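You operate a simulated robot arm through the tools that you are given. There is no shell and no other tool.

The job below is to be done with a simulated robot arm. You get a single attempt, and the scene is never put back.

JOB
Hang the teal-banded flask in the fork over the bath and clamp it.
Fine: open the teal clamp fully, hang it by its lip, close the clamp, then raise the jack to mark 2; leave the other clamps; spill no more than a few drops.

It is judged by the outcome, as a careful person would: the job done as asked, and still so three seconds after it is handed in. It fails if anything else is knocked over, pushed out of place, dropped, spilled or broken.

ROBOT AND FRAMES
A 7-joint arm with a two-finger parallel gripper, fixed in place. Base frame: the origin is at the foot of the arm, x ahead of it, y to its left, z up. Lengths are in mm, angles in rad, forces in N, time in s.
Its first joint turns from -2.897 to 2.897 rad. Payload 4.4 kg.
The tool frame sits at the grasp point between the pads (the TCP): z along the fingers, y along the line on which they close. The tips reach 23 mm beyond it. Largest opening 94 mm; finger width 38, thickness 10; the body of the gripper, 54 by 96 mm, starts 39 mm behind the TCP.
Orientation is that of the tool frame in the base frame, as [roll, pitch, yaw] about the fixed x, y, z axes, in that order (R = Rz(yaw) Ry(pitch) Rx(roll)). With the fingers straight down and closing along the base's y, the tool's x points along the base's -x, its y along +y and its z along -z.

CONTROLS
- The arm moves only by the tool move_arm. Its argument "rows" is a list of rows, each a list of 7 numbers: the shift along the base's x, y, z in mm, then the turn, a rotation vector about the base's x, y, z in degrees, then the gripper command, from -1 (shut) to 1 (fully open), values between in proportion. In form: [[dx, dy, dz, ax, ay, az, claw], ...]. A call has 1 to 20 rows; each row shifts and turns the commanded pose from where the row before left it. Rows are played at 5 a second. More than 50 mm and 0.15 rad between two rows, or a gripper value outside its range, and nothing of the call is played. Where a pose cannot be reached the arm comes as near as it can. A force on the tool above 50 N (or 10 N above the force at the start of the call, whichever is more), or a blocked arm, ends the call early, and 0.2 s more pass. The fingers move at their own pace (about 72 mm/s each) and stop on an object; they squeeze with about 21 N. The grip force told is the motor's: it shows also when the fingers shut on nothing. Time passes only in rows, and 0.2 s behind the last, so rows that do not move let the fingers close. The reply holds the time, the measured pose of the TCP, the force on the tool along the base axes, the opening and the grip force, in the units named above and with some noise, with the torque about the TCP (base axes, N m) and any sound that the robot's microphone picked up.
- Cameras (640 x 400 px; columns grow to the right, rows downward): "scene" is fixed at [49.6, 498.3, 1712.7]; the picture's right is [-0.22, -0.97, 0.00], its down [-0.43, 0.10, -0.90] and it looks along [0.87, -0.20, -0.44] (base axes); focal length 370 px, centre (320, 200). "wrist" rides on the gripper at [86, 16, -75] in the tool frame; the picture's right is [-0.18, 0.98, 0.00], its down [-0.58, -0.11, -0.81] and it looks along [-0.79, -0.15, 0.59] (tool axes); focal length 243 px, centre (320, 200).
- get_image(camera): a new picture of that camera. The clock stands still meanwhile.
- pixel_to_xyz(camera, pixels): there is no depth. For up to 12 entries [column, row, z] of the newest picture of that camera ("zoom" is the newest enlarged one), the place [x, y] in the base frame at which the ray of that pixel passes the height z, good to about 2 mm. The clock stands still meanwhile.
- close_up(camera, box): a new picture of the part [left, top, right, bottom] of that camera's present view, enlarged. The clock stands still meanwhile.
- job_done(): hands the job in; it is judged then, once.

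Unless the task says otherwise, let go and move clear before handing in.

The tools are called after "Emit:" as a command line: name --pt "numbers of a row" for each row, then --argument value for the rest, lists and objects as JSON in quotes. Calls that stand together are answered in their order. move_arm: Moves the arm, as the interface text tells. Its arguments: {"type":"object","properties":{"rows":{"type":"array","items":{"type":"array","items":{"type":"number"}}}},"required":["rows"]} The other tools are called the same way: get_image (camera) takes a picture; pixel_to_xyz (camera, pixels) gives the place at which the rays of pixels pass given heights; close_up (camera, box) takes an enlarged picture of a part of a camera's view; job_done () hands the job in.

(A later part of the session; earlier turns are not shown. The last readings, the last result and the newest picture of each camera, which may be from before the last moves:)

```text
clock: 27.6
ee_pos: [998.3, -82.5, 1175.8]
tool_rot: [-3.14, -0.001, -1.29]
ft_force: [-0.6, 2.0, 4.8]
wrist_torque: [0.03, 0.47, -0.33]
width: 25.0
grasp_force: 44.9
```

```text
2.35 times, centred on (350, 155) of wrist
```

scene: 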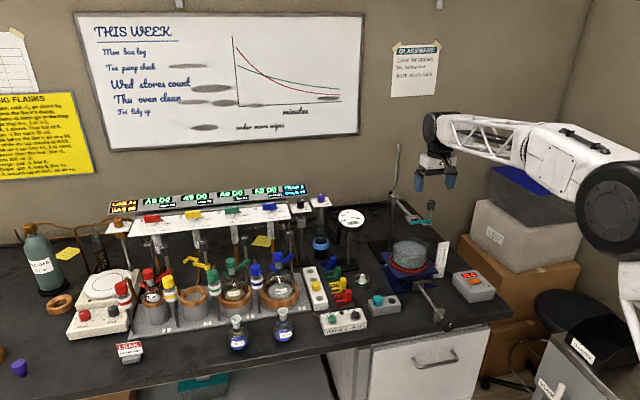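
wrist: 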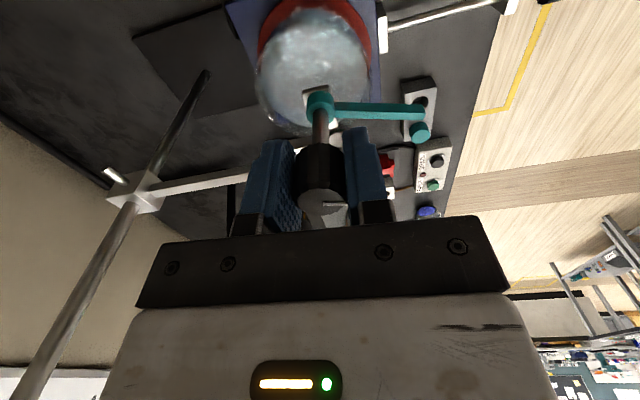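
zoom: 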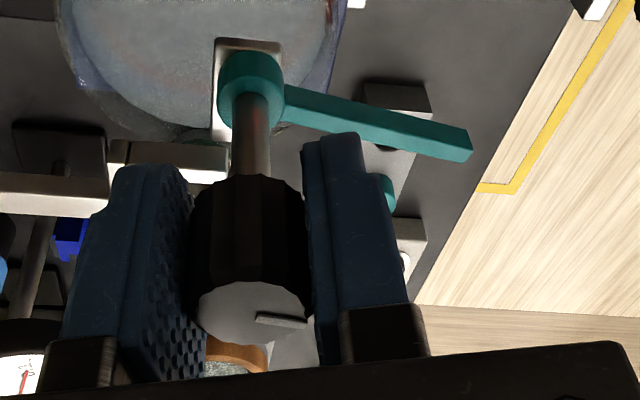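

The turn met a stop: torque about z rose to -0.33 Nm, and the gripper slipped on the knob while the gate stayed at about 90–95°. I will let go, rise and check that the gate stays open.

Emit:
move_arm --pt "0 0 0 0 0 0 -0.3" --pt "0 0 0 0 0 0 0" --pt "0 0 0 0 0 0 0.3" --pt "0 0 20 0 0 0 0.5" --pt "0 0 30 0 0 -5 0.5" --pt "-20 0 30 0 0 -5 0.5" --pt "-40 0 20 0 0 -8 0.5" --pt "-40 0 0 0 0 -8 0.5" --pt "-40 0 0 0 0 -8 0.5" --pt "-40 0 0 0 0 -8 0.5" --pt "-30 0 0 0 0 -8 0.5" --pt "0 0 0 0 0 0 0.5"

Emit:
close_up --camera "scene" --box '[380, 180, 444, 230]'

Emit:
get_image --camera "wrist"

```text
clock: 30.1
ee_pos: [787.1, -85.4, 1275.2]
tool_rot: [-3.141, -0.001, -2.165]
ft_force: [0.2, 0.5, -0.2]
wrist_torque: [-0.02, 0.01, 0.0]
width: 70.3
grasp_force: 0.0
```

```text
8.00 times, centred on (412, 205) of scene
```

zoom: 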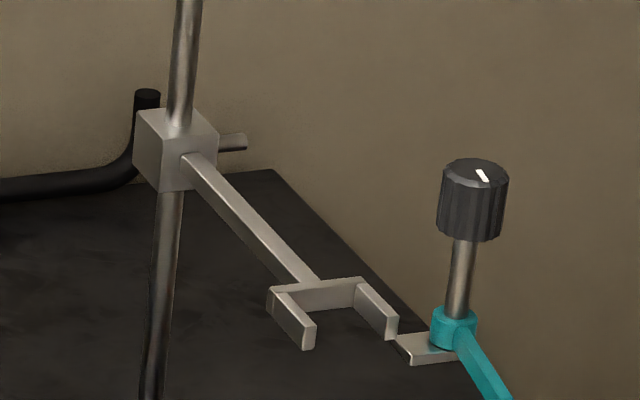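

```text
taken
```

wrist: 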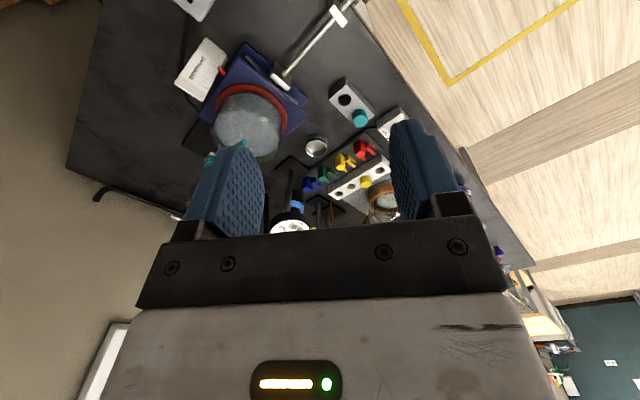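

The gate stays open, with the knob mark now pointing outward, and the fork mouth is clear. I will swing back to neutral yaw and travel to a spot in front of the flask, high above the bench.

Emit:
move_arm --pt "-20 20 0 0 0 -8 1" --pt "-25 40 0 0 0 -8 1" --pt "-25 40 0 0 0 -8 1" --pt "-20 40 0 0 0 -8 1" --pt "-20 40 0 0 0 -8 1" --pt "-20 40 0 0 0 -8 1" --pt "0 45 0 0 0 -8 1" --pt "0 45 -20 0 0 0 1" --pt "0 45 -20 0 0 0 1" --pt "0 45 -20 0 0 0 1" --pt "0 45 -20 0 0 0 1" --pt "0 45 -20 0 0 0 1" --pt "0 35 -20 0 0 0 1" --pt "0 0 -20 0 -8 0 1" --pt "0 0 -20 0 -8 0 1" --pt "0 0 0 0 -8 0 1" --pt "0 0 0 0 -8 0 1" --pt "0 0 0 0 -5 0 1" --pt "0 0 0 0 0 0 1"

Emit:
get_image --camera "wrist"

Emit:
get_image --camera "scene"

```text
clock: 34.1
ee_pos: [655.8, 441.7, 1113.2]
tool_rot: [-3.139, 0.646, -3.141]
ft_force: [-0.6, 0.5, -0.1]
wrist_torque: [0.01, -0.03, -0.01]
width: 94.4
grasp_force: 0.0
```

```text
taken
```

wrist: 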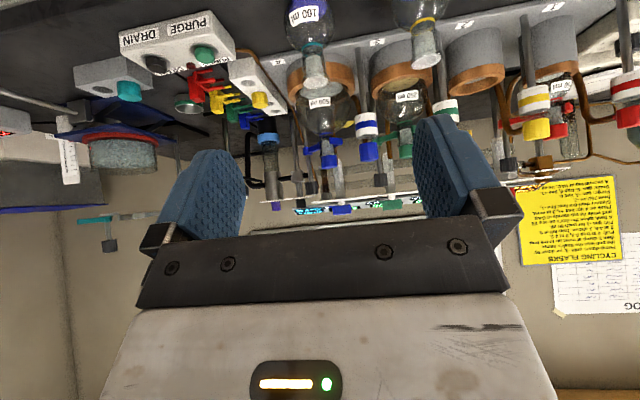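

```text
taken
```

scene: 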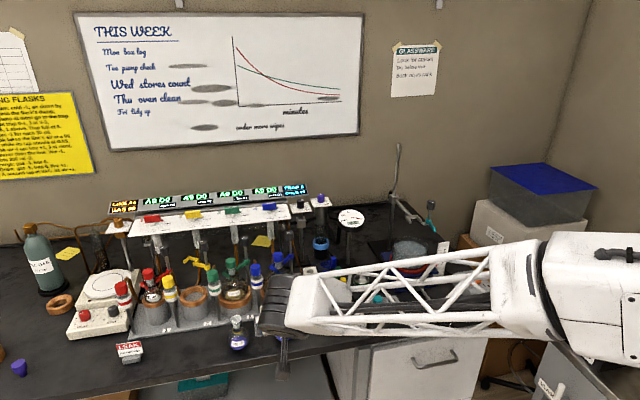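

The camera looks level now, but the flask sits high in the inverted picture at (310,30), meaning it is below the camera. I will lower the arm about 150 mm in front of the bench for a true side view.

Emit:
move_arm --pt "0 0 -30 0 0 0 1" --pt "0 0 -30 0 0 0 1" --pt "0 0 -30 0 0 0 1" --pt "0 0 -30 0 0 0 1" --pt "0 0 -20 0 0 0 1" --pt "0 0 0 0 0 0 1"

Emit:
get_image --camera "wrist"

Emit:
close_up --camera "wrist" --box '[230, 40, 430, 200]'

```text
clock: 35.5
ee_pos: [655.9, 440.0, 972.8]
tool_rot: [-3.14, 0.645, 3.14]
ft_force: [0.0, 0.3, 0.2]
wrist_torque: [0.02, 0.02, -0.01]
width: 93.7
grasp_force: 0.0
```

```text
taken
```

wrist: 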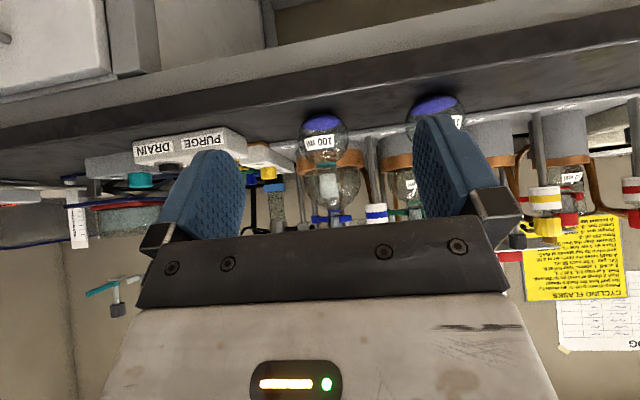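

```text
2.50 times, centred on (330, 120) of wrist
```

zoom: 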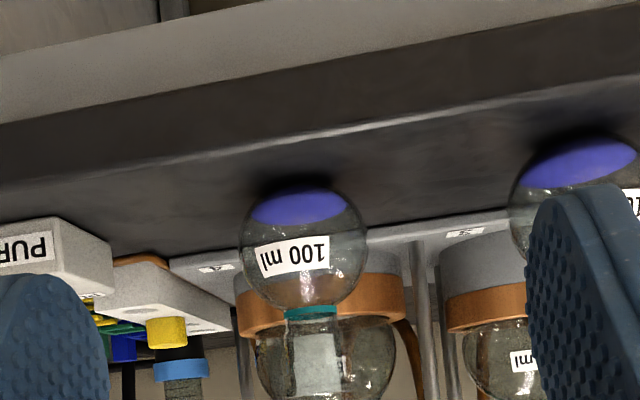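

From the side the flask's body is about 58 mm wide, with its base at zoom (300,190) and the bench edge at zoom (380,130). I will cast rays to get the bench height, edge and flask heights.

Emit:
pixel_to_xyz --camera "wrist" --pixels '[[322, 116, 885], [322, 116, 890], [322, 116, 895], [322, 116, 900], [354, 92, 885], [354, 92, 890], [354, 92, 895], [322.8, 139, 920], [322.8, 139, 925], [322.8, 139, 930], [325, 163, 950], [325, 163, 955]]'

Emit:
close_up --camera "wrist" --box '[285, 100, 365, 230]'

```text
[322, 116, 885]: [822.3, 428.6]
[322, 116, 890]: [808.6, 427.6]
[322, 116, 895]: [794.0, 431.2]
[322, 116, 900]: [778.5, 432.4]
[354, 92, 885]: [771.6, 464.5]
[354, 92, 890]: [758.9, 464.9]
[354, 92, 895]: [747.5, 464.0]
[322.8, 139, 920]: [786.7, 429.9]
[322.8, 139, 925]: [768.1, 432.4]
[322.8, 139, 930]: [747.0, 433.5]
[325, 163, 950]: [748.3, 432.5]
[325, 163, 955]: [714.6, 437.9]
```

```text
3.08 times, centred on (325, 165) of wrist
```

zoom: 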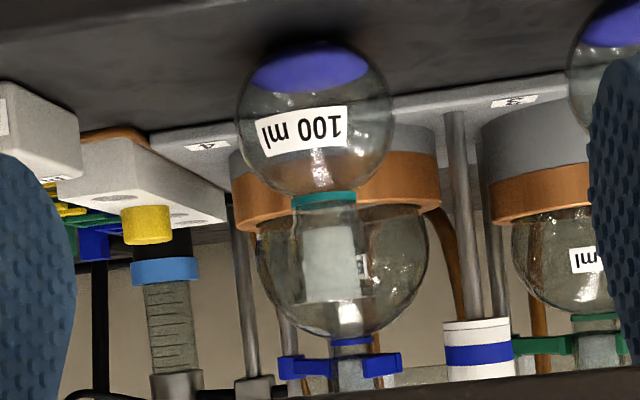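

The base ray gives a bench height of about z=884, with its front edge at x≈774. The flask's sphere centre is about (826,426,912), and its lip is at about z≈983. I will set the fingers to 20° below level and yawed -15°, then grip the body at its equator from the front, which keeps the neck and lip free for the fork.

Emit:
move_arm --pt "0 4 0 0 -8.25 0 1" --pt "0 4 0 0 -8.25 0 1" --pt "0 4 0 0 -8.25 0 1" --pt "0 4 0 0 -8.25 0 1" --pt "0 4 0 0 0 -7.5 1" --pt "0 4 0 0 0 -7.5 1" --pt "0 0 0 0 0 0 1"

Emit:
get_image --camera "wrist"

Emit:
get_image --camera "scene"

```text
clock: 37.1
ee_pos: [656.6, 465.6, 975.0]
tool_rot: [-3.14, 1.221, 2.88]
ft_force: [-0.2, -0.2, -0.2]
wrist_torque: [0.01, 0.04, 0.01]
width: 94.2
grasp_force: 0.0
```

```text
taken
```

wrist: 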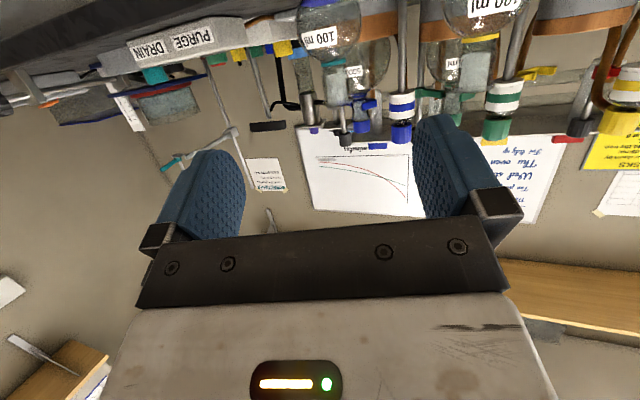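

```text
taken
```

scene: 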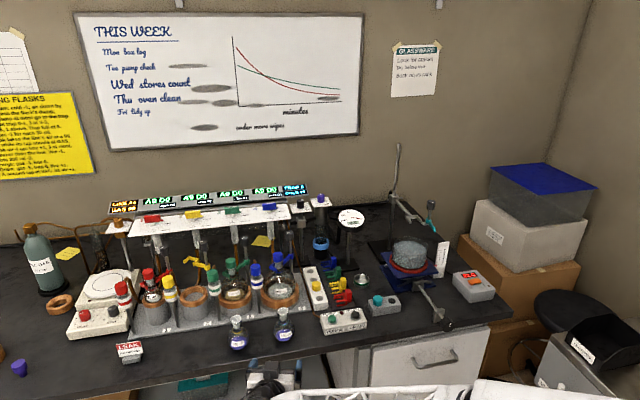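

The pose is reached, and the flask is seen from the front at wrist (330,50) with its neck toward the image bottom. I will enlarge it to see the lip.

Emit:
close_up --camera "wrist" --box '[280, 0, 400, 140]'

Emit:
close_up --camera "scene" --box '[250, 290, 330, 360]'

```text
2.86 times, centred on (340, 70) of wrist
```

zoom: 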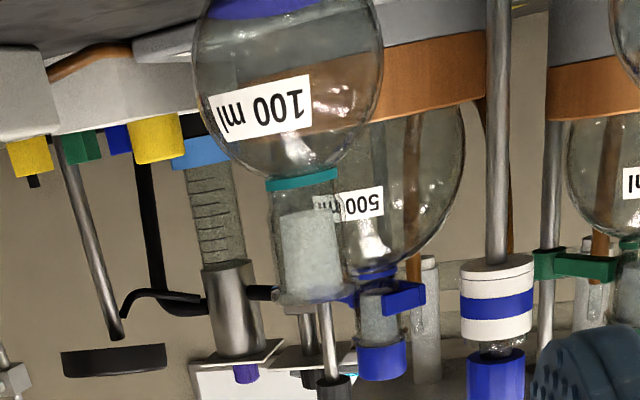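

```text
5.71 times, centred on (290, 325) of scene
```

zoom: 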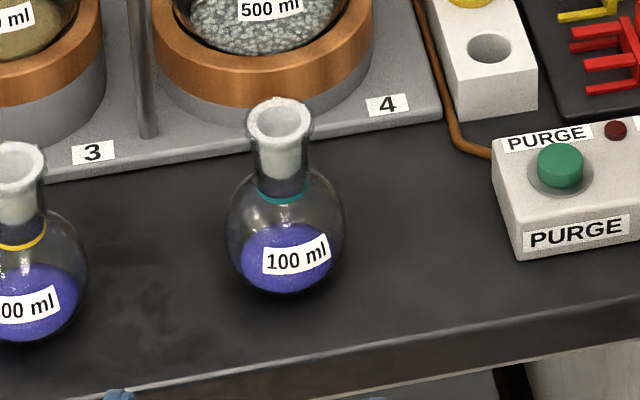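

Emit:
close_up --camera "wrist" --box '[305, 55, 365, 120]'

```text
6.15 times, centred on (335, 88) of wrist
```

zoom: 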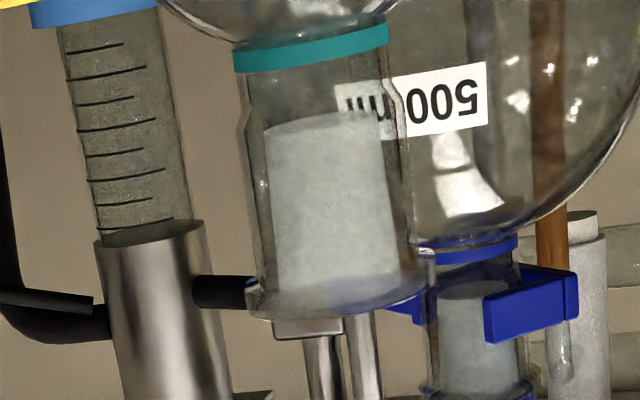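

The flask has a flared lip about 32 mm wide over a socket section of about 28 mm, so it must enter the fork with the socket between the prongs. I will check the sphere centre from this view and then lower to the grip height.

Emit:
pixel_to_xyz --camera "wrist" --pixels '[[328.8, 29.8, 910], [328.8, 29.8, 914], [328.8, 29.8, 905], [335, 127, 980]]'

Emit:
move_arm --pt "0 2 -20 0 0 0 1" --pt "0 2 -20 0 0 0 1" --pt "0 1 -15 0 0 0 1" --pt "0 0 0 0 0 0 1"

Emit:
get_image --camera "wrist"

Emit:
close_up --camera "scene" --box '[230, 290, 340, 400]'

```text
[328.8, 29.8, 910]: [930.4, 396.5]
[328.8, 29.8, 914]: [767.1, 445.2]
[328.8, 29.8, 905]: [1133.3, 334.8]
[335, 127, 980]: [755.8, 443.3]
```

```text
clock: 38.1
ee_pos: [656.6, 470.3, 920.0]
tool_rot: [-3.14, 1.221, 2.88]
ft_force: [0.4, 0.6, -0.5]
wrist_torque: [0.02, 0.02, -0.01]
width: 93.9
grasp_force: 0.0
```

```text
taken
```

wrist: 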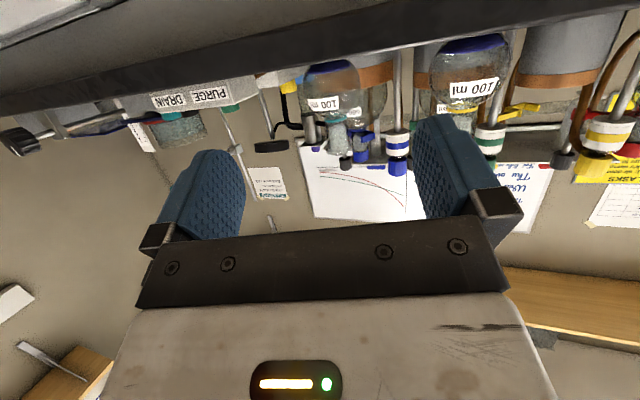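

```text
3.64 times, centred on (285, 345) of scene
```

zoom: 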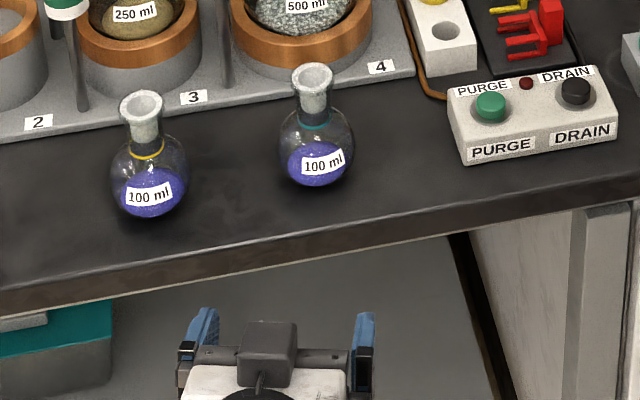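

The fingers are now level with the flask's body, in front of the bench edge and pointing at it. I will check the lateral alignment with rays through the flask's centre at (331,88).

Emit:
close_up --camera "wrist" --box '[290, 50, 390, 170]'

Emit:
pixel_to_xyz --camera "wrist" --pixels '[[331, 88, 910], [331, 88, 914], [331, 88, 920]]'

Emit:
pixel_to_xyz --camera "scene" --pixels '[[284.2, 331.5, 914], [239, 342, 914]]'

```text
3.33 times, centred on (340, 110) of wrist
```

zoom: 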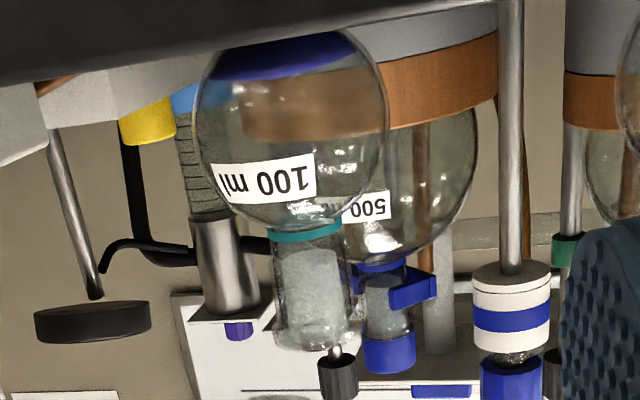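

```text
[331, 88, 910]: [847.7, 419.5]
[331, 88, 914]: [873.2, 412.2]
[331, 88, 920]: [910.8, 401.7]
```

```text
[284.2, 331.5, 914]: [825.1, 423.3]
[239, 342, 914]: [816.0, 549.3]
```

Both cameras agree on a flask centre near (826,425), in line with the approach. I will advance 150 mm slowly with the fingers open.

Emit:
move_arm --pt "19.3 -5.2 -1 0 0 0 1" --pt "19.3 -5.2 -1 0 0 0 1" --pt "19.3 -5.2 -1 0 0 0 1" --pt "19.3 -5.2 0 0 0 0 1" --pt "19.3 -5.2 0 0 0 0 1" --pt "14.5 -3.9 0 0 0 0 1" --pt "14.5 -3.9 0 0 0 0 1" --pt "14.5 -3.9 0 0 0 0 1" --pt "0 0 0 0 0 0 1"

Emit:
get_image --camera "wrist"

Emit:
close_up --camera "scene" --box '[230, 290, 340, 400]'

```text
clock: 40.1
ee_pos: [797.0, 433.7, 917.8]
tool_rot: [-3.14, 1.22, 2.88]
ft_force: [-0.2, -0.1, 0.1]
wrist_torque: [0.0, -0.02, 0.02]
width: 94.1
grasp_force: 0.0
```

```text
taken
```

wrist: 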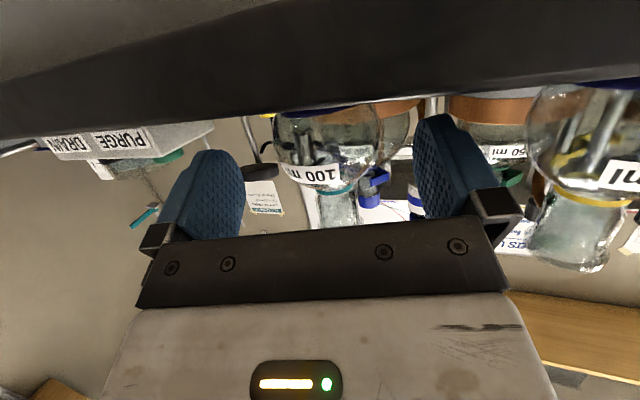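

```text
3.64 times, centred on (285, 345) of scene
```

zoom: 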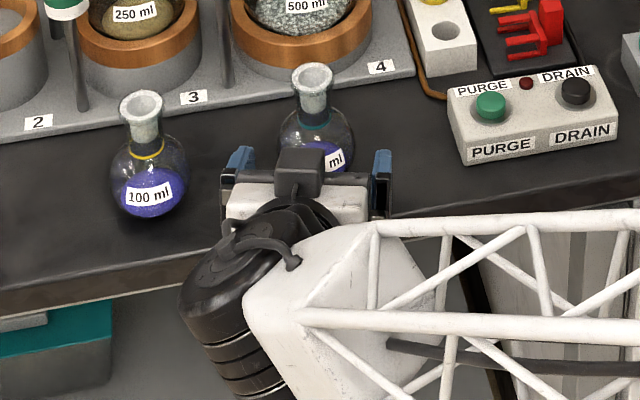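

The flask sits well between the fingers, and the hand's top block at zoom (300,170) is the nearest thing to its neck. I will work out where that block's front edge is before the last 24 mm.

Emit:
pixel_to_xyz --camera "scene" --pixels '[[279.5, 331.3, 960], [279.5, 331.3, 980], [279.5, 331.3, 1000], [283, 309, 983], [275, 344, 960], [275, 344, 980]]'

Emit:
close_up --camera "scene" --box '[255, 300, 315, 360]'

```text
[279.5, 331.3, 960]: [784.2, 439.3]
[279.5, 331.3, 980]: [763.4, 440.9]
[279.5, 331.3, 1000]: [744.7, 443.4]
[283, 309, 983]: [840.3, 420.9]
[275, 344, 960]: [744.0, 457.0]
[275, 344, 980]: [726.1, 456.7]
```

```text
6.67 times, centred on (285, 330) of scene
```

zoom: 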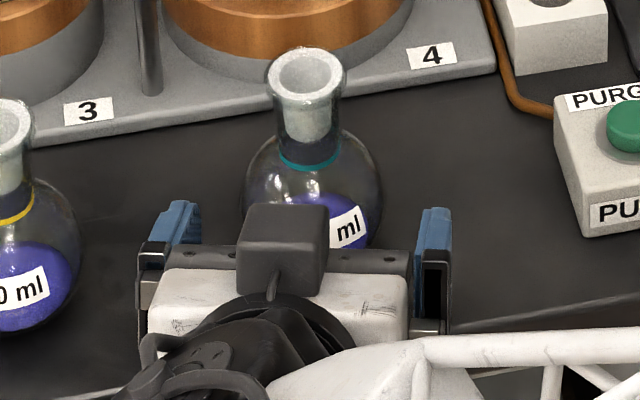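

Even in the worst case the block stays several mm behind the neck after the last advance. I will go in 22 mm more and then close the fingers gradually.

Emit:
move_arm --pt "7 -1.9 0 0 0 0 1" --pt "7 -1.9 0 0 0 0 1" --pt "7 -1.9 0 0 0 0 1" --pt "0 0 0 0 0 0 1"

Emit:
get_image --camera "wrist"

Emit:
close_up --camera "scene" --box '[255, 300, 315, 360]'

```text
clock: 41.1
ee_pos: [817.0, 426.6, 916.3]
tool_rot: [-3.138, 1.221, 2.88]
ft_force: [-0.2, 0.9, -0.2]
wrist_torque: [0.01, 0.01, 0.0]
width: 94.2
grasp_force: 0.1
```

```text
taken
```

wrist: 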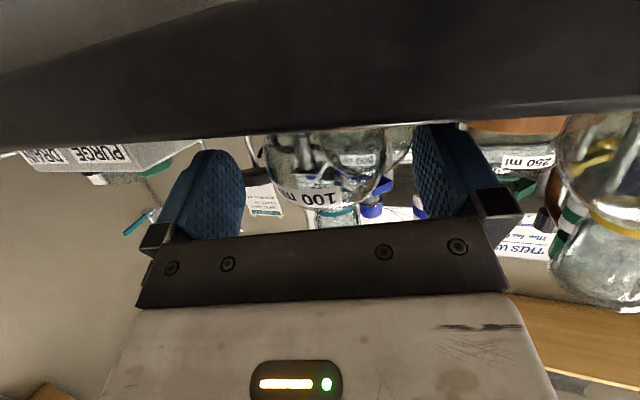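

```text
6.67 times, centred on (285, 330) of scene
```

zoom: 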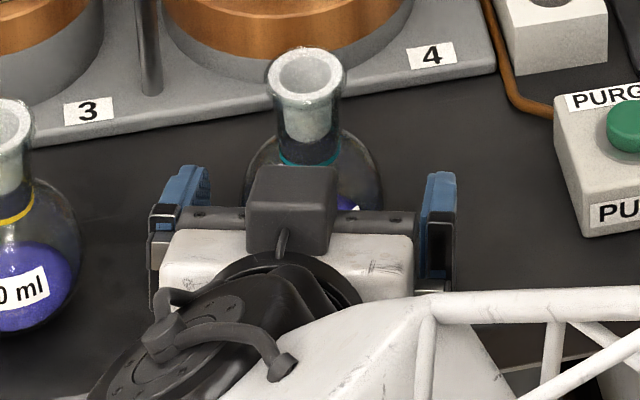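

The fingers straddle the body evenly: inner faces at 212 and 425, sphere centre at 312 in the zoom. I will close gently onto it.

Emit:
move_arm --pt "0 0 0 0 0 0 0.6" --pt "0 0 0 0 0 0 0.42" --pt "0 0 0 0 0 0 0.34" --pt "0 0 0 0 0 0 0.3" --pt "0 0 0 0 0 0 0.25" --pt "0 0 0 0 0 0 0.2" --pt "0 0 0 0 0 0 0.1"

Emit:
close_up --camera "scene" --box '[255, 300, 315, 360]'

```text
clock: 42.8
ee_pos: [817.4, 426.9, 916.3]
tool_rot: [-3.14, 1.221, 2.88]
ft_force: [-0.1, -0.2, 0.0]
wrist_torque: [-0.02, -0.02, 0.04]
width: 62.6
grasp_force: 20.9
```

```text
6.67 times, centred on (285, 330) of scene
```

zoom: 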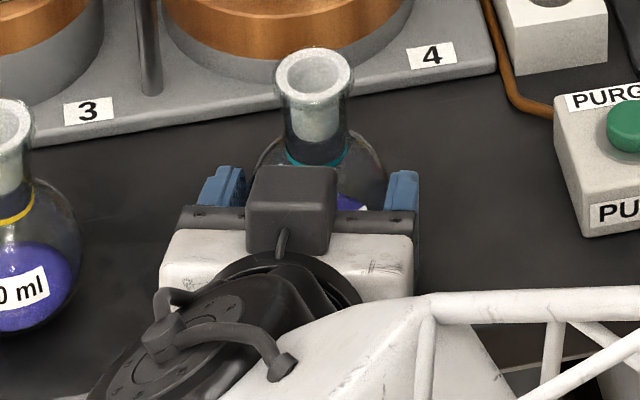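

The fingers stopped at 62.6 mm on the body and the flask is still upright. I will firm the grip and lift it just 10 mm to see whether it hangs straight.

Emit:
move_arm --pt "0 0 0 0 0 0 -0.4" --pt "0 0 0 0 0 0 -1" --pt "0 0 2 0 0 0 -1" --pt "0 0 3 0 0 0 -1" --pt "0 0 5 0 0 0 -1" --pt "0 0 0 0 0 0 -1" --pt "0 0 0 0 0 0 -1"

Emit:
close_up --camera "scene" --box '[255, 300, 315, 360]'

Emit:
get_image --camera "wrist"

```text
clock: 44.4
ee_pos: [816.7, 427.0, 925.7]
tool_rot: [-3.139, 1.219, 2.879]
ft_force: [-0.1, 0.4, -1.2]
wrist_torque: [0.0, 0.02, 0.0]
width: 62.4
grasp_force: 21.5
```

```text
6.67 times, centred on (285, 330) of scene
```

zoom: 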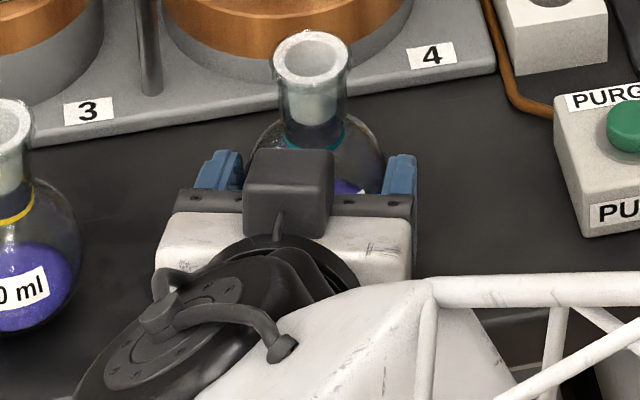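

```text
taken
```

wrist: 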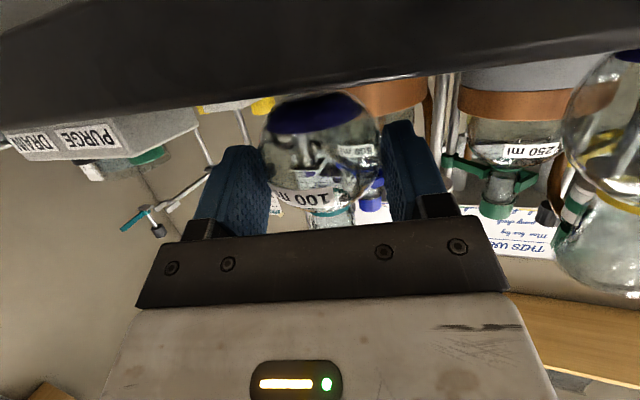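

The flask is lifted and upright, and the tool feels about 1.2 N of weight. I will raise it smoothly to above fork approach height before crossing.

Emit:
move_arm --pt "0 0 3 0 0 0 -1" --pt "0 0 6 0 0 0 -1" --pt "0 0 10 0 0 0 -1" --pt "0 0 12 0 0 0 -1" --pt "0 0 14 0 0 0 -1" --pt "0 0 14 0 0 0 -1" --pt "0 0 14 0 0 0 -1" --pt "0 0 14 0 0 0 -1" --pt "0 0 14 0 0 0 -1" --pt "0 0 14 0 0 0 -1" --pt "0 0 12 0 0 0 -1" --pt "0 0 8 0 0 0 -1" --pt "0 0 4 0 0 0 -1" --pt "0 0 0 0 0 0 -1"

Emit:
get_image --camera "wrist"

Emit:
close_up --camera "scene" --box '[250, 260, 340, 350]'

```text
clock: 47.4
ee_pos: [818.5, 427.9, 1066.0]
tool_rot: [-3.14, 1.22, 2.879]
ft_force: [-0.1, 0.2, -0.5]
wrist_torque: [-0.01, 0.01, 0.01]
width: 62.4
grasp_force: 21.1
```

```text
taken
```

wrist: 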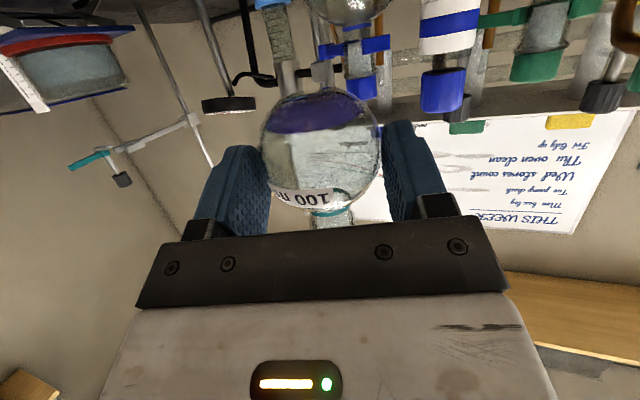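

```text
4.44 times, centred on (295, 305) of scene
```

zoom: 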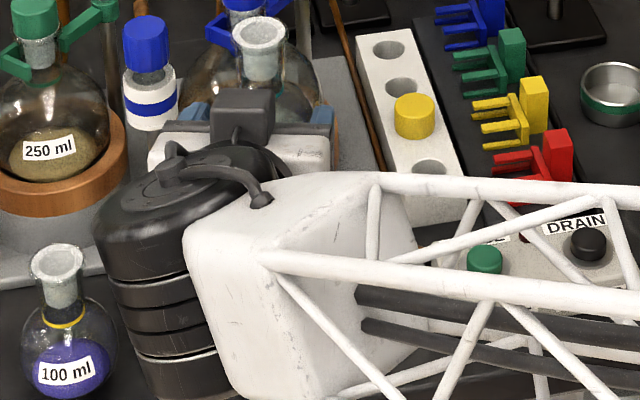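

The flask is still upright with its lip clear above the hand's block. I will cross sideways at this height toward the fork, ramping speed up and down.

Emit:
move_arm --pt "0 -4 0 0 0 0 -1" --pt "0 -8 0 0 0 0 -1" --pt "0 -13 0 0 0 0 -1" --pt "0 -18 0 0 0 0 -1" --pt "0 -22 0 0 0 0 -1" --pt "0 -24 0 0 0 0 -1" --pt "0 -24 0 0 0 0 -1" --pt "0 -24 0 0 0 0 -1" --pt "0 -24 0 0 0 0 -1" --pt "0 -24 0 0 0 0 -1" --pt "0 -24 0 0 0 0 -1" --pt "0 -24 0 0 0 0 -1" --pt "0 -24 0 0 0 0 -1" --pt "0 -24 0 0 0 0 -1" --pt "0 -24 0 0 0 0 -1" --pt "0 -22 0 0 0 0 -1" --pt "0 -18 0 0 0 0 -1" --pt "0 -13 0 0 0 0 -1" --pt "0 -8 0 0 0 0 -1" --pt "0 -4 0 0 0 0 -1"

Emit:
get_image --camera "scene"

Emit:
get_image --camera "wrist"

```text
clock: 51.5
ee_pos: [818.3, 57.1, 1064.1]
tool_rot: [-3.141, 1.22, 2.88]
ft_force: [0.0, 0.1, -1.0]
wrist_torque: [0.0, 0.04, 0.01]
width: 62.4
grasp_force: 20.8
```

```text
taken
```

scene: 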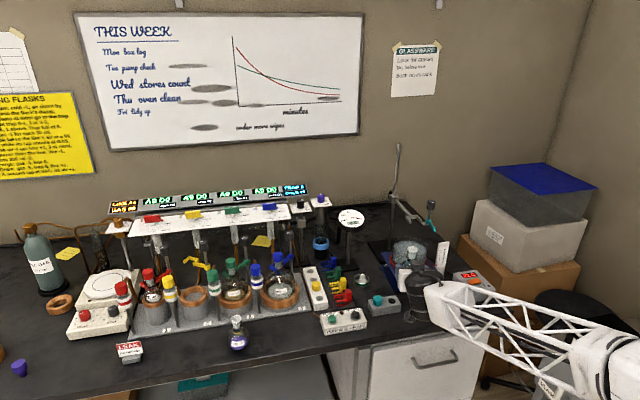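

```text
taken
```

wrist: 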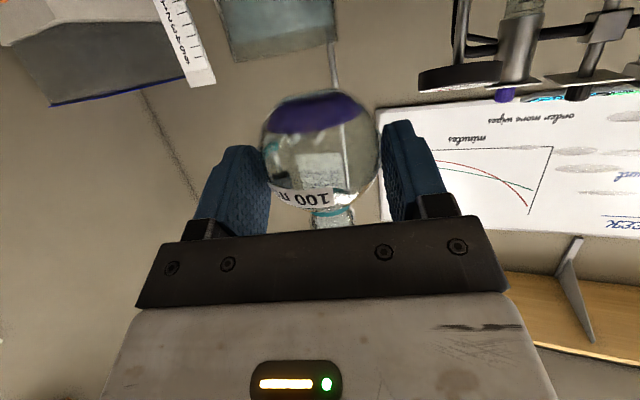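

The flask arrives upright at y≈57, and I now need an exact relation between TCP and lip. I will zoom on the lip and the fork in the same scene view.

Emit:
close_up --camera "scene" --box '[380, 190, 450, 290]'

Emit:
close_up --camera "scene" --box '[390, 235, 422, 262]'

```text
4.00 times, centred on (415, 240) of scene
```

zoom: 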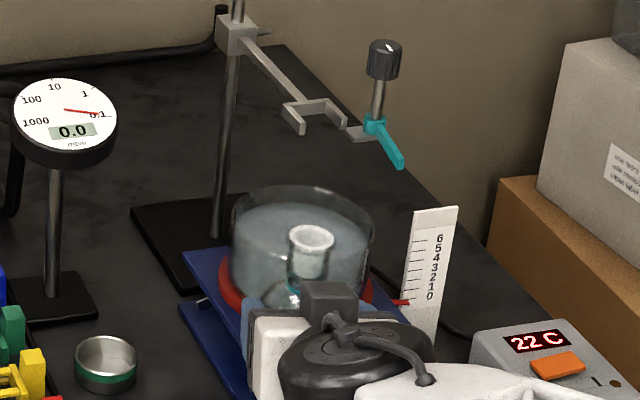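

```text
14.81 times, centred on (406, 248) of scene
```

zoom: 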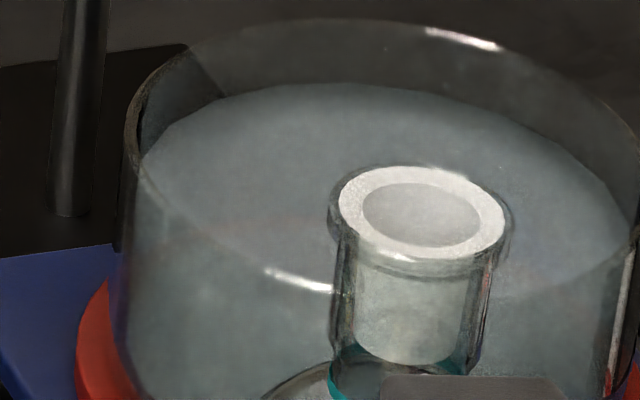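

At this zoom the lip is about 34.6 mm across and the socket below it about 29 mm, so the lip overhangs the prongs by about 2 mm a side. I will get rays for the lip centre and zoom on the fork in the same camera.

Emit:
pixel_to_xyz --camera "zoom" --pixels '[[421, 215, 1110], [421, 215, 1120], [421, 215, 1130], [421, 215, 1140], [328, 215, 1130], [514, 220, 1130]]'

Emit:
close_up --camera "scene" --box '[403, 208, 435, 235]'

```text
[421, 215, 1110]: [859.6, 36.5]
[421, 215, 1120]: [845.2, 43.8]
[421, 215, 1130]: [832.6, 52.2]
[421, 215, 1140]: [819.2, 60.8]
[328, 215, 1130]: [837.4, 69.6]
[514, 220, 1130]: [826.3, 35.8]
```

```text
14.81 times, centred on (419, 222) of scene
```

zoom: 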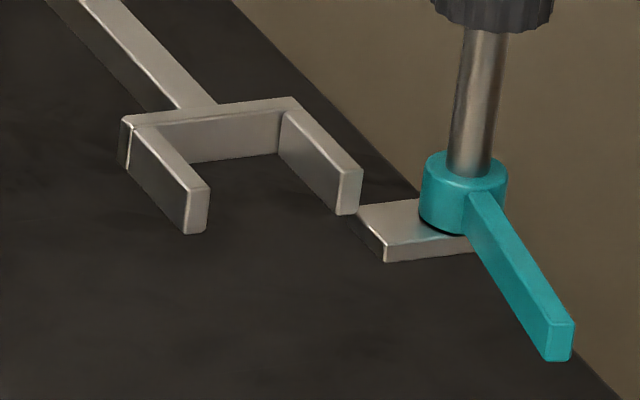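

The rays give the lip top at TCP+69 mm and the flask axis about 10 mm ahead of the TCP. I will locate the fork's prong edges and the open gate in this zoom.

Emit:
pixel_to_xyz --camera "zoom" --pixels '[[208, 189, 1120], [338, 173, 1120], [187, 190, 1120], [362, 170, 1120], [281, 109, 1120], [292, 98, 1120], [122, 118, 1120], [163, 124, 1120], [546, 322, 1118], [574, 320, 1118], [463, 178, 1122], [365, 205, 1108]]'

```text
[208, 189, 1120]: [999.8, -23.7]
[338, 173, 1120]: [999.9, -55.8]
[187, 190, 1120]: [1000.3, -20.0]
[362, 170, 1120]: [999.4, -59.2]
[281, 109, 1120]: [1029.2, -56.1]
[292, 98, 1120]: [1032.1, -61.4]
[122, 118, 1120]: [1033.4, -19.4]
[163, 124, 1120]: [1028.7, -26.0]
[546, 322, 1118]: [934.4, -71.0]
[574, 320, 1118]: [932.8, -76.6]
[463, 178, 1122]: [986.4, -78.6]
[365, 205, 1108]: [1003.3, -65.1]
```

In the scene frame the prong inner faces are at y=-23.7 and -55.8, so the centre is -39.7, and the open gate's tip is near (934,-74). I will check the knob mark for the true opening angle.

Emit:
close_up --camera "scene" --box '[424, 194, 440, 212]'

Emit:
pixel_to_xyz --camera "zoom" --pixels '[[320, 150, 1184], [320, 200, 1184], [350, 150, 1184]]'

```text
16.00 times, centred on (432, 203) of scene
```

zoom: 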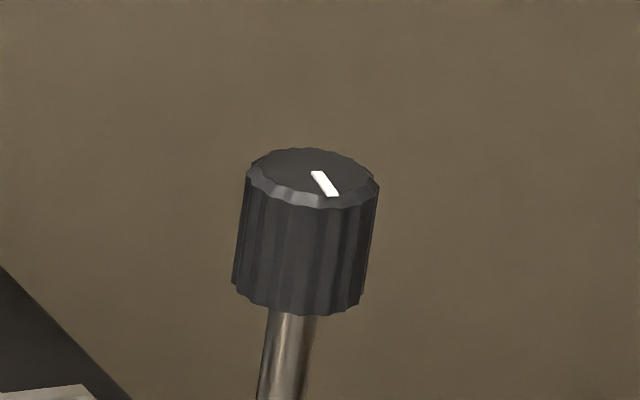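

```text
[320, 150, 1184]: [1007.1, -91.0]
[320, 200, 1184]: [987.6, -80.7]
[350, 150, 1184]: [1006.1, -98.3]
```

The mark points almost exactly to -x, about 86–90° open, matching the stop I felt. I will move to a pre-insert pose with the flask axis at about (960,-39.6), keeping the lip just above prong height.

Emit:
move_arm --pt "2 -3 0 0 0 0 -1" --pt "5 -6 0 0 0 0 -1" --pt "8 -9 0 0 0 0 -1" --pt "11 -12 0 0 0 0 -1" --pt "13 -13 0 0 0 0 -1" --pt "14 -14 0 0 0 0 -1" --pt "14 -13 0 0 0 0 -1" --pt "14 -10 0 0 0 0 -1" --pt "14 -7 0 0 0 0 -1" --pt "12 -4 0 0 0 0 -1" --pt "10 -2 0 0 0 0 -1" --pt "7 -1 0 0 0 0 -1" --pt "4 0 0 0 0 0 -1" --pt "2 0 0 0 0 0 -1" --pt "0 0 0 0 0 0 -1"

Emit:
close_up --camera "scene" --box '[385, 190, 455, 260]'

Emit:
close_up --camera "scene" --box '[400, 206, 432, 233]'

Emit:
get_image --camera "wrist"

```text
clock: 54.8
ee_pos: [948.5, -35.8, 1065.3]
tool_rot: [3.141, 1.218, 2.879]
ft_force: [0.5, -0.1, -1.3]
wrist_torque: [0.03, 0.0, 0.02]
width: 62.6
grasp_force: 21.4
```

```text
5.71 times, centred on (420, 225) of scene
```

zoom: 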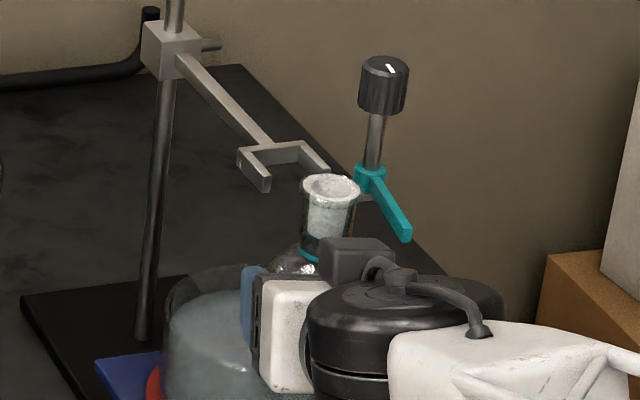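

```text
14.81 times, centred on (416, 220) of scene
```

zoom: 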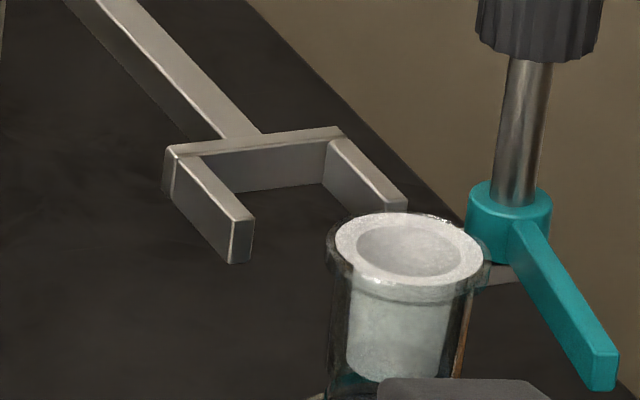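

```text
taken
```

wrist: 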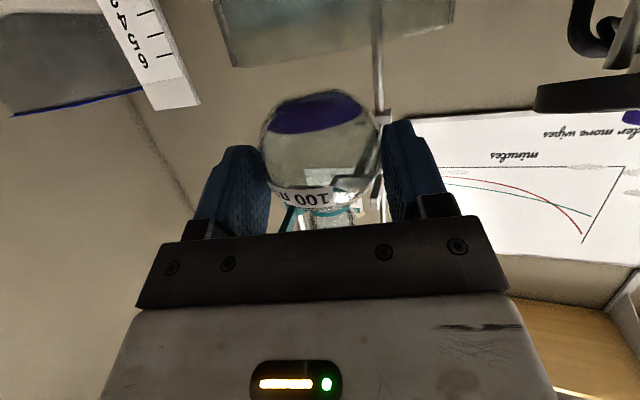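

The lip stands just in front of the fork mouth and higher than the prongs. I will check the lip centre against the fork centre line in the same zoom.

Emit:
close_up --camera "scene" --box '[400, 206, 432, 233]'

Emit:
pixel_to_xyz --camera "zoom" --pixels '[[410, 248, 1134], [327, 250, 1132], [492, 250, 1132], [253, 215, 1120], [385, 203, 1120], [207, 155, 1120], [327, 141, 1120], [330, 330, 1115], [462, 330, 1115]]'

```text
14.81 times, centred on (416, 220) of scene
```

zoom: 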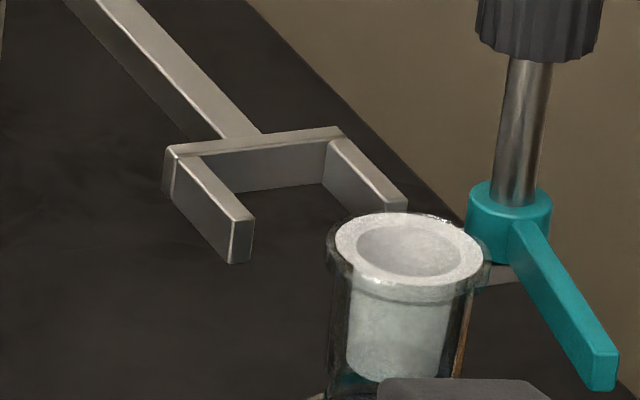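

```text
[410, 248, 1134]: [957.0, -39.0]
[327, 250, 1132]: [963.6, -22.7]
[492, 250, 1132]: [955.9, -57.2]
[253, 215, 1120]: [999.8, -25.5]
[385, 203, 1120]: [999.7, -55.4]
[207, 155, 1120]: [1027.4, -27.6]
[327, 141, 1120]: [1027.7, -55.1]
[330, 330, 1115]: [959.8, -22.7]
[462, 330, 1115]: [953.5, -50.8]
```

Extrapolating the tube along the prong direction, it would pass about 1.3–2.1 mm to the +y side of centre. I will shift -1.7 mm in y, advance 22 mm and re-check.

Emit:
move_arm --pt "4 -0.8 0 0 0 0 -1" --pt "6 -0.9 0 0 0 0 -1" --pt "6 0 0 0 0 0 -1" --pt "4 0 0 0 0 0 -1" --pt "2 0 0 0 0 0 -1" --pt "0 0 0 0 0 0 -1"

Emit:
close_up --camera "scene" --box '[400, 206, 432, 233]'

Emit:
get_image --camera "wrist"

```text
clock: 56.1
ee_pos: [969.9, -39.0, 1064.4]
tool_rot: [-3.139, 1.221, 2.879]
ft_force: [0.5, 0.4, -1.2]
wrist_torque: [0.03, 0.01, 0.01]
width: 62.6
grasp_force: 21.0
```

```text
14.81 times, centred on (416, 220) of scene
```

zoom: 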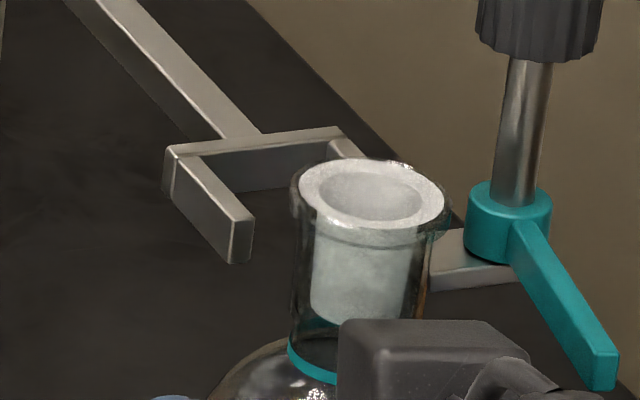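

```text
taken
```

wrist: 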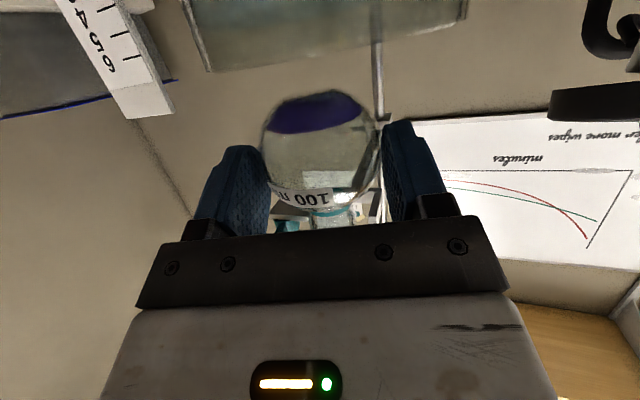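

The tube centre now extrapolates to column 318 at the prong tips, against a gap centre of 319, with the lip about 7 mm above the prong tops. I will advance 14 mm more, so the tube just enters, and check the force.

Emit:
move_arm --pt "3 0 0 0 0 0 -1" --pt "4 0 0 0 0 0 -1" --pt "4 0 0 0 0 0 -1" --pt "3 0 0 0 0 0 -1" --pt "0 0 0 0 0 0 -1"

Emit:
close_up --camera "scene" --box '[400, 206, 432, 233]'

```text
clock: 57.4
ee_pos: [984.8, -36.5, 1065.4]
tool_rot: [-3.137, 1.221, 2.88]
ft_force: [-8.3, 9.8, -6.5]
wrist_torque: [-0.18, -0.67, -0.23]
width: 62.4
grasp_force: 21.1
```

```text
14.81 times, centred on (416, 220) of scene
```

zoom: 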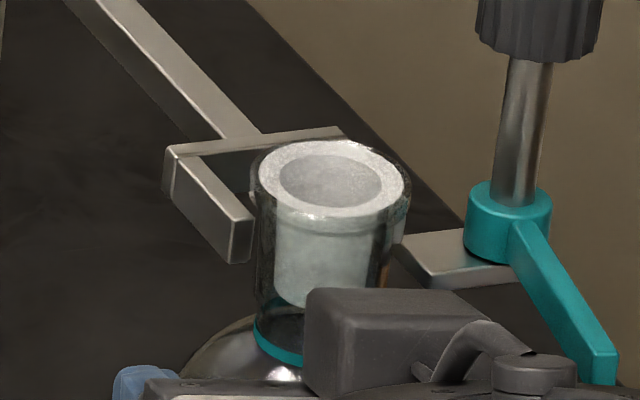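

Contact: the tool feels (-8,+10,-6) N, so the tube has touched the -y prong tip and must move toward +y. I will back off 4 mm, shift +2 mm in y and look again.

Emit:
move_arm --pt "-4 0 0 0 0 0 -1" --pt "0 1 0 0 0 0 -1" --pt "0 1 0 0 0 0 -1" --pt "0 0 0 0 0 0 -1"

Emit:
close_up --camera "scene" --box '[400, 206, 432, 233]'

Emit:
get_image --camera "wrist"

```text
clock: 58.4
ee_pos: [978.9, -36.4, 1066.8]
tool_rot: [-3.14, 1.222, 2.879]
ft_force: [-0.2, 0.2, -0.9]
wrist_torque: [0.0, 0.02, 0.01]
width: 62.4
grasp_force: 21.8
```

```text
14.81 times, centred on (416, 220) of scene
```

zoom: 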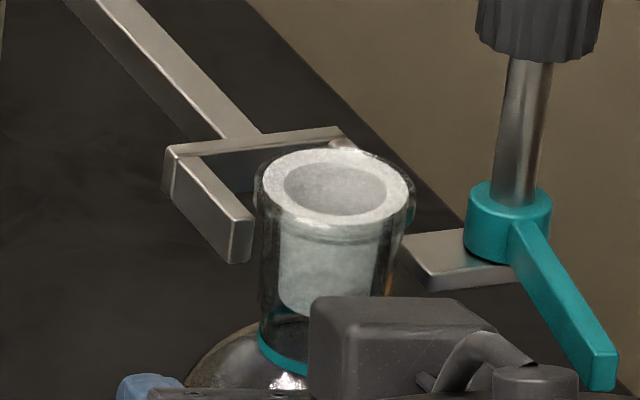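

```text
taken
```

wrist: 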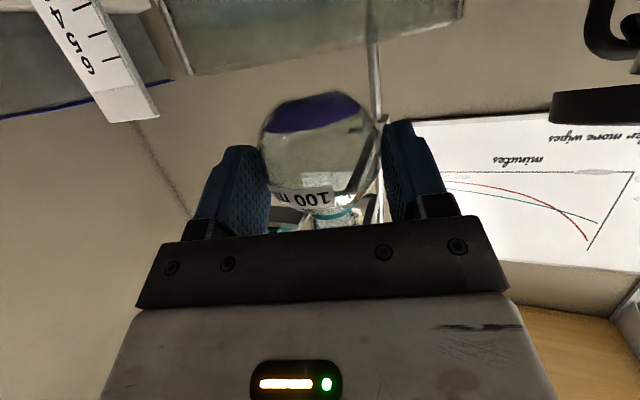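

The force is gone after backing off, but the picture suggests the tube is not tight against the -y prong. The hand may instead have touched the open gate, so I will look closely at that gap.

Emit:
close_up --camera "scene" --box '[405, 205, 455, 245]'

Emit:
close_up --camera "wrist" --box '[250, 80, 410, 250]'

```text
10.00 times, centred on (430, 225) of scene
```

zoom: 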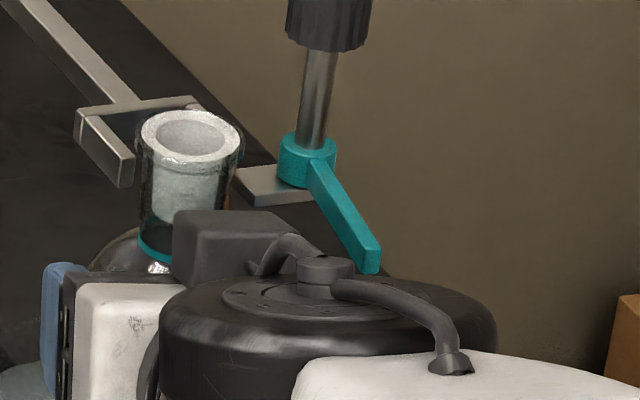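

```text
2.35 times, centred on (330, 165) of wrist
```

zoom: 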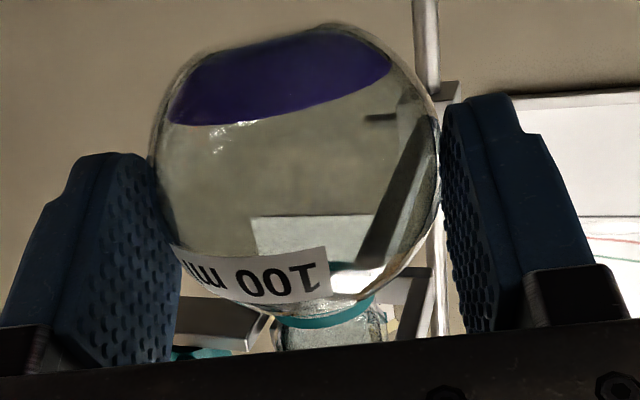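

The gate's picture position has not moved, but geometry shows the hand's -y top edge running within a few mm of the gate at x≈935–945, so that is the likely contact. I will back off and swing the hand -20° about the flask axis toward +y, so the hand clears the gate.

Emit:
move_arm --pt "-6 0 0 0 0 0 -1" --pt "-8 0 0 0 0 0 -1" --pt "-8 0 0 0 0 0 -1" --pt "-5 0 0 0 0 0 -1" --pt "0.2 0.6 0 0 0 -4 -1" --pt "0.3 0.6 0 0 0 -4 -1" --pt "0.3 0.6 0 0 0 -4 -1" --pt "0.3 0.6 0 0 0 -4 -1" --pt "0.4 0.6 0 0 0 -4 -1" --pt "0 0 0 0 0 0 -1"

Emit:
close_up --camera "scene" --box '[405, 205, 455, 245]'

Emit:
close_up --camera "scene" --box '[400, 206, 432, 233]'

```text
clock: 60.5
ee_pos: [954.3, -33.7, 1066.5]
tool_rot: [3.141, 1.222, 2.53]
ft_force: [0.0, -0.2, -0.8]
wrist_torque: [0.01, 0.02, -0.01]
width: 62.5
grasp_force: 20.8
```

```text
10.00 times, centred on (430, 225) of scene
```

zoom: 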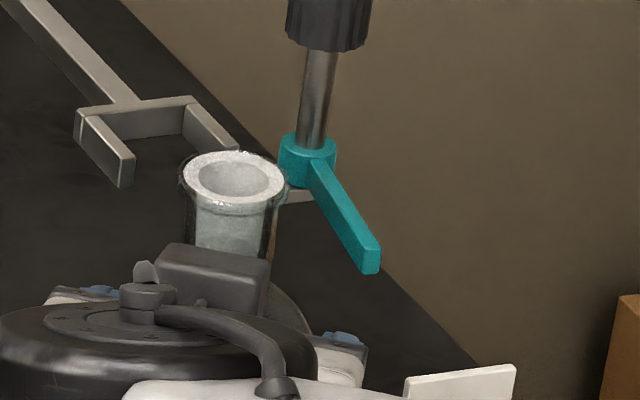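

```text
14.81 times, centred on (416, 220) of scene
```

zoom: 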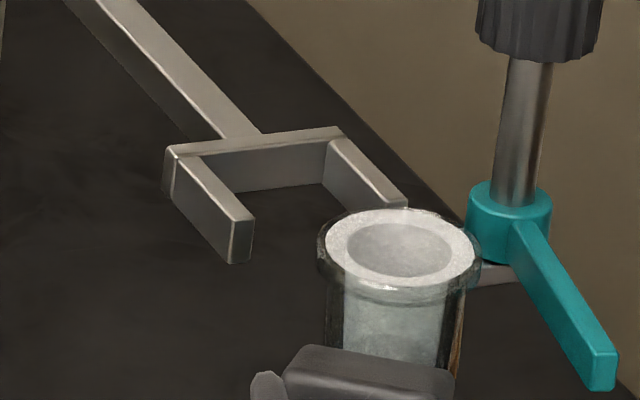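

The hand is now well clear of the gate. I will compute the lip centre's rays here to fix the lateral offset from the fork centre.

Emit:
pixel_to_xyz --camera "zoom" --pixels '[[400, 249, 1128], [400, 249, 1132], [400, 249, 1136], [253, 214, 1118], [253, 214, 1122], [387, 205, 1118], [387, 205, 1122], [329, 142, 1120], [202, 156, 1120]]'

Emit:
close_up --camera "wrist" --box '[250, 80, 410, 250]'

```text
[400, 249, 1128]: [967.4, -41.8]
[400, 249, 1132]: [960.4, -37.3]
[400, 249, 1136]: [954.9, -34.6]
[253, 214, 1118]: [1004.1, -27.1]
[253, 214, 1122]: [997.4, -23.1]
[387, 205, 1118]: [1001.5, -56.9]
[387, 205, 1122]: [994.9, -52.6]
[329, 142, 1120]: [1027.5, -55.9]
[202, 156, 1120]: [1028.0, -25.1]
```

```text
2.35 times, centred on (330, 165) of wrist
```

zoom: 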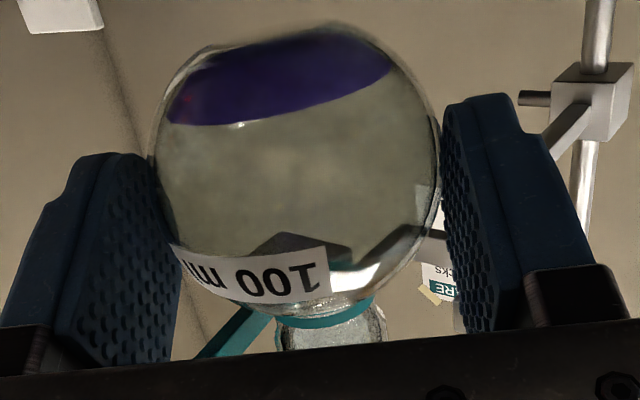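

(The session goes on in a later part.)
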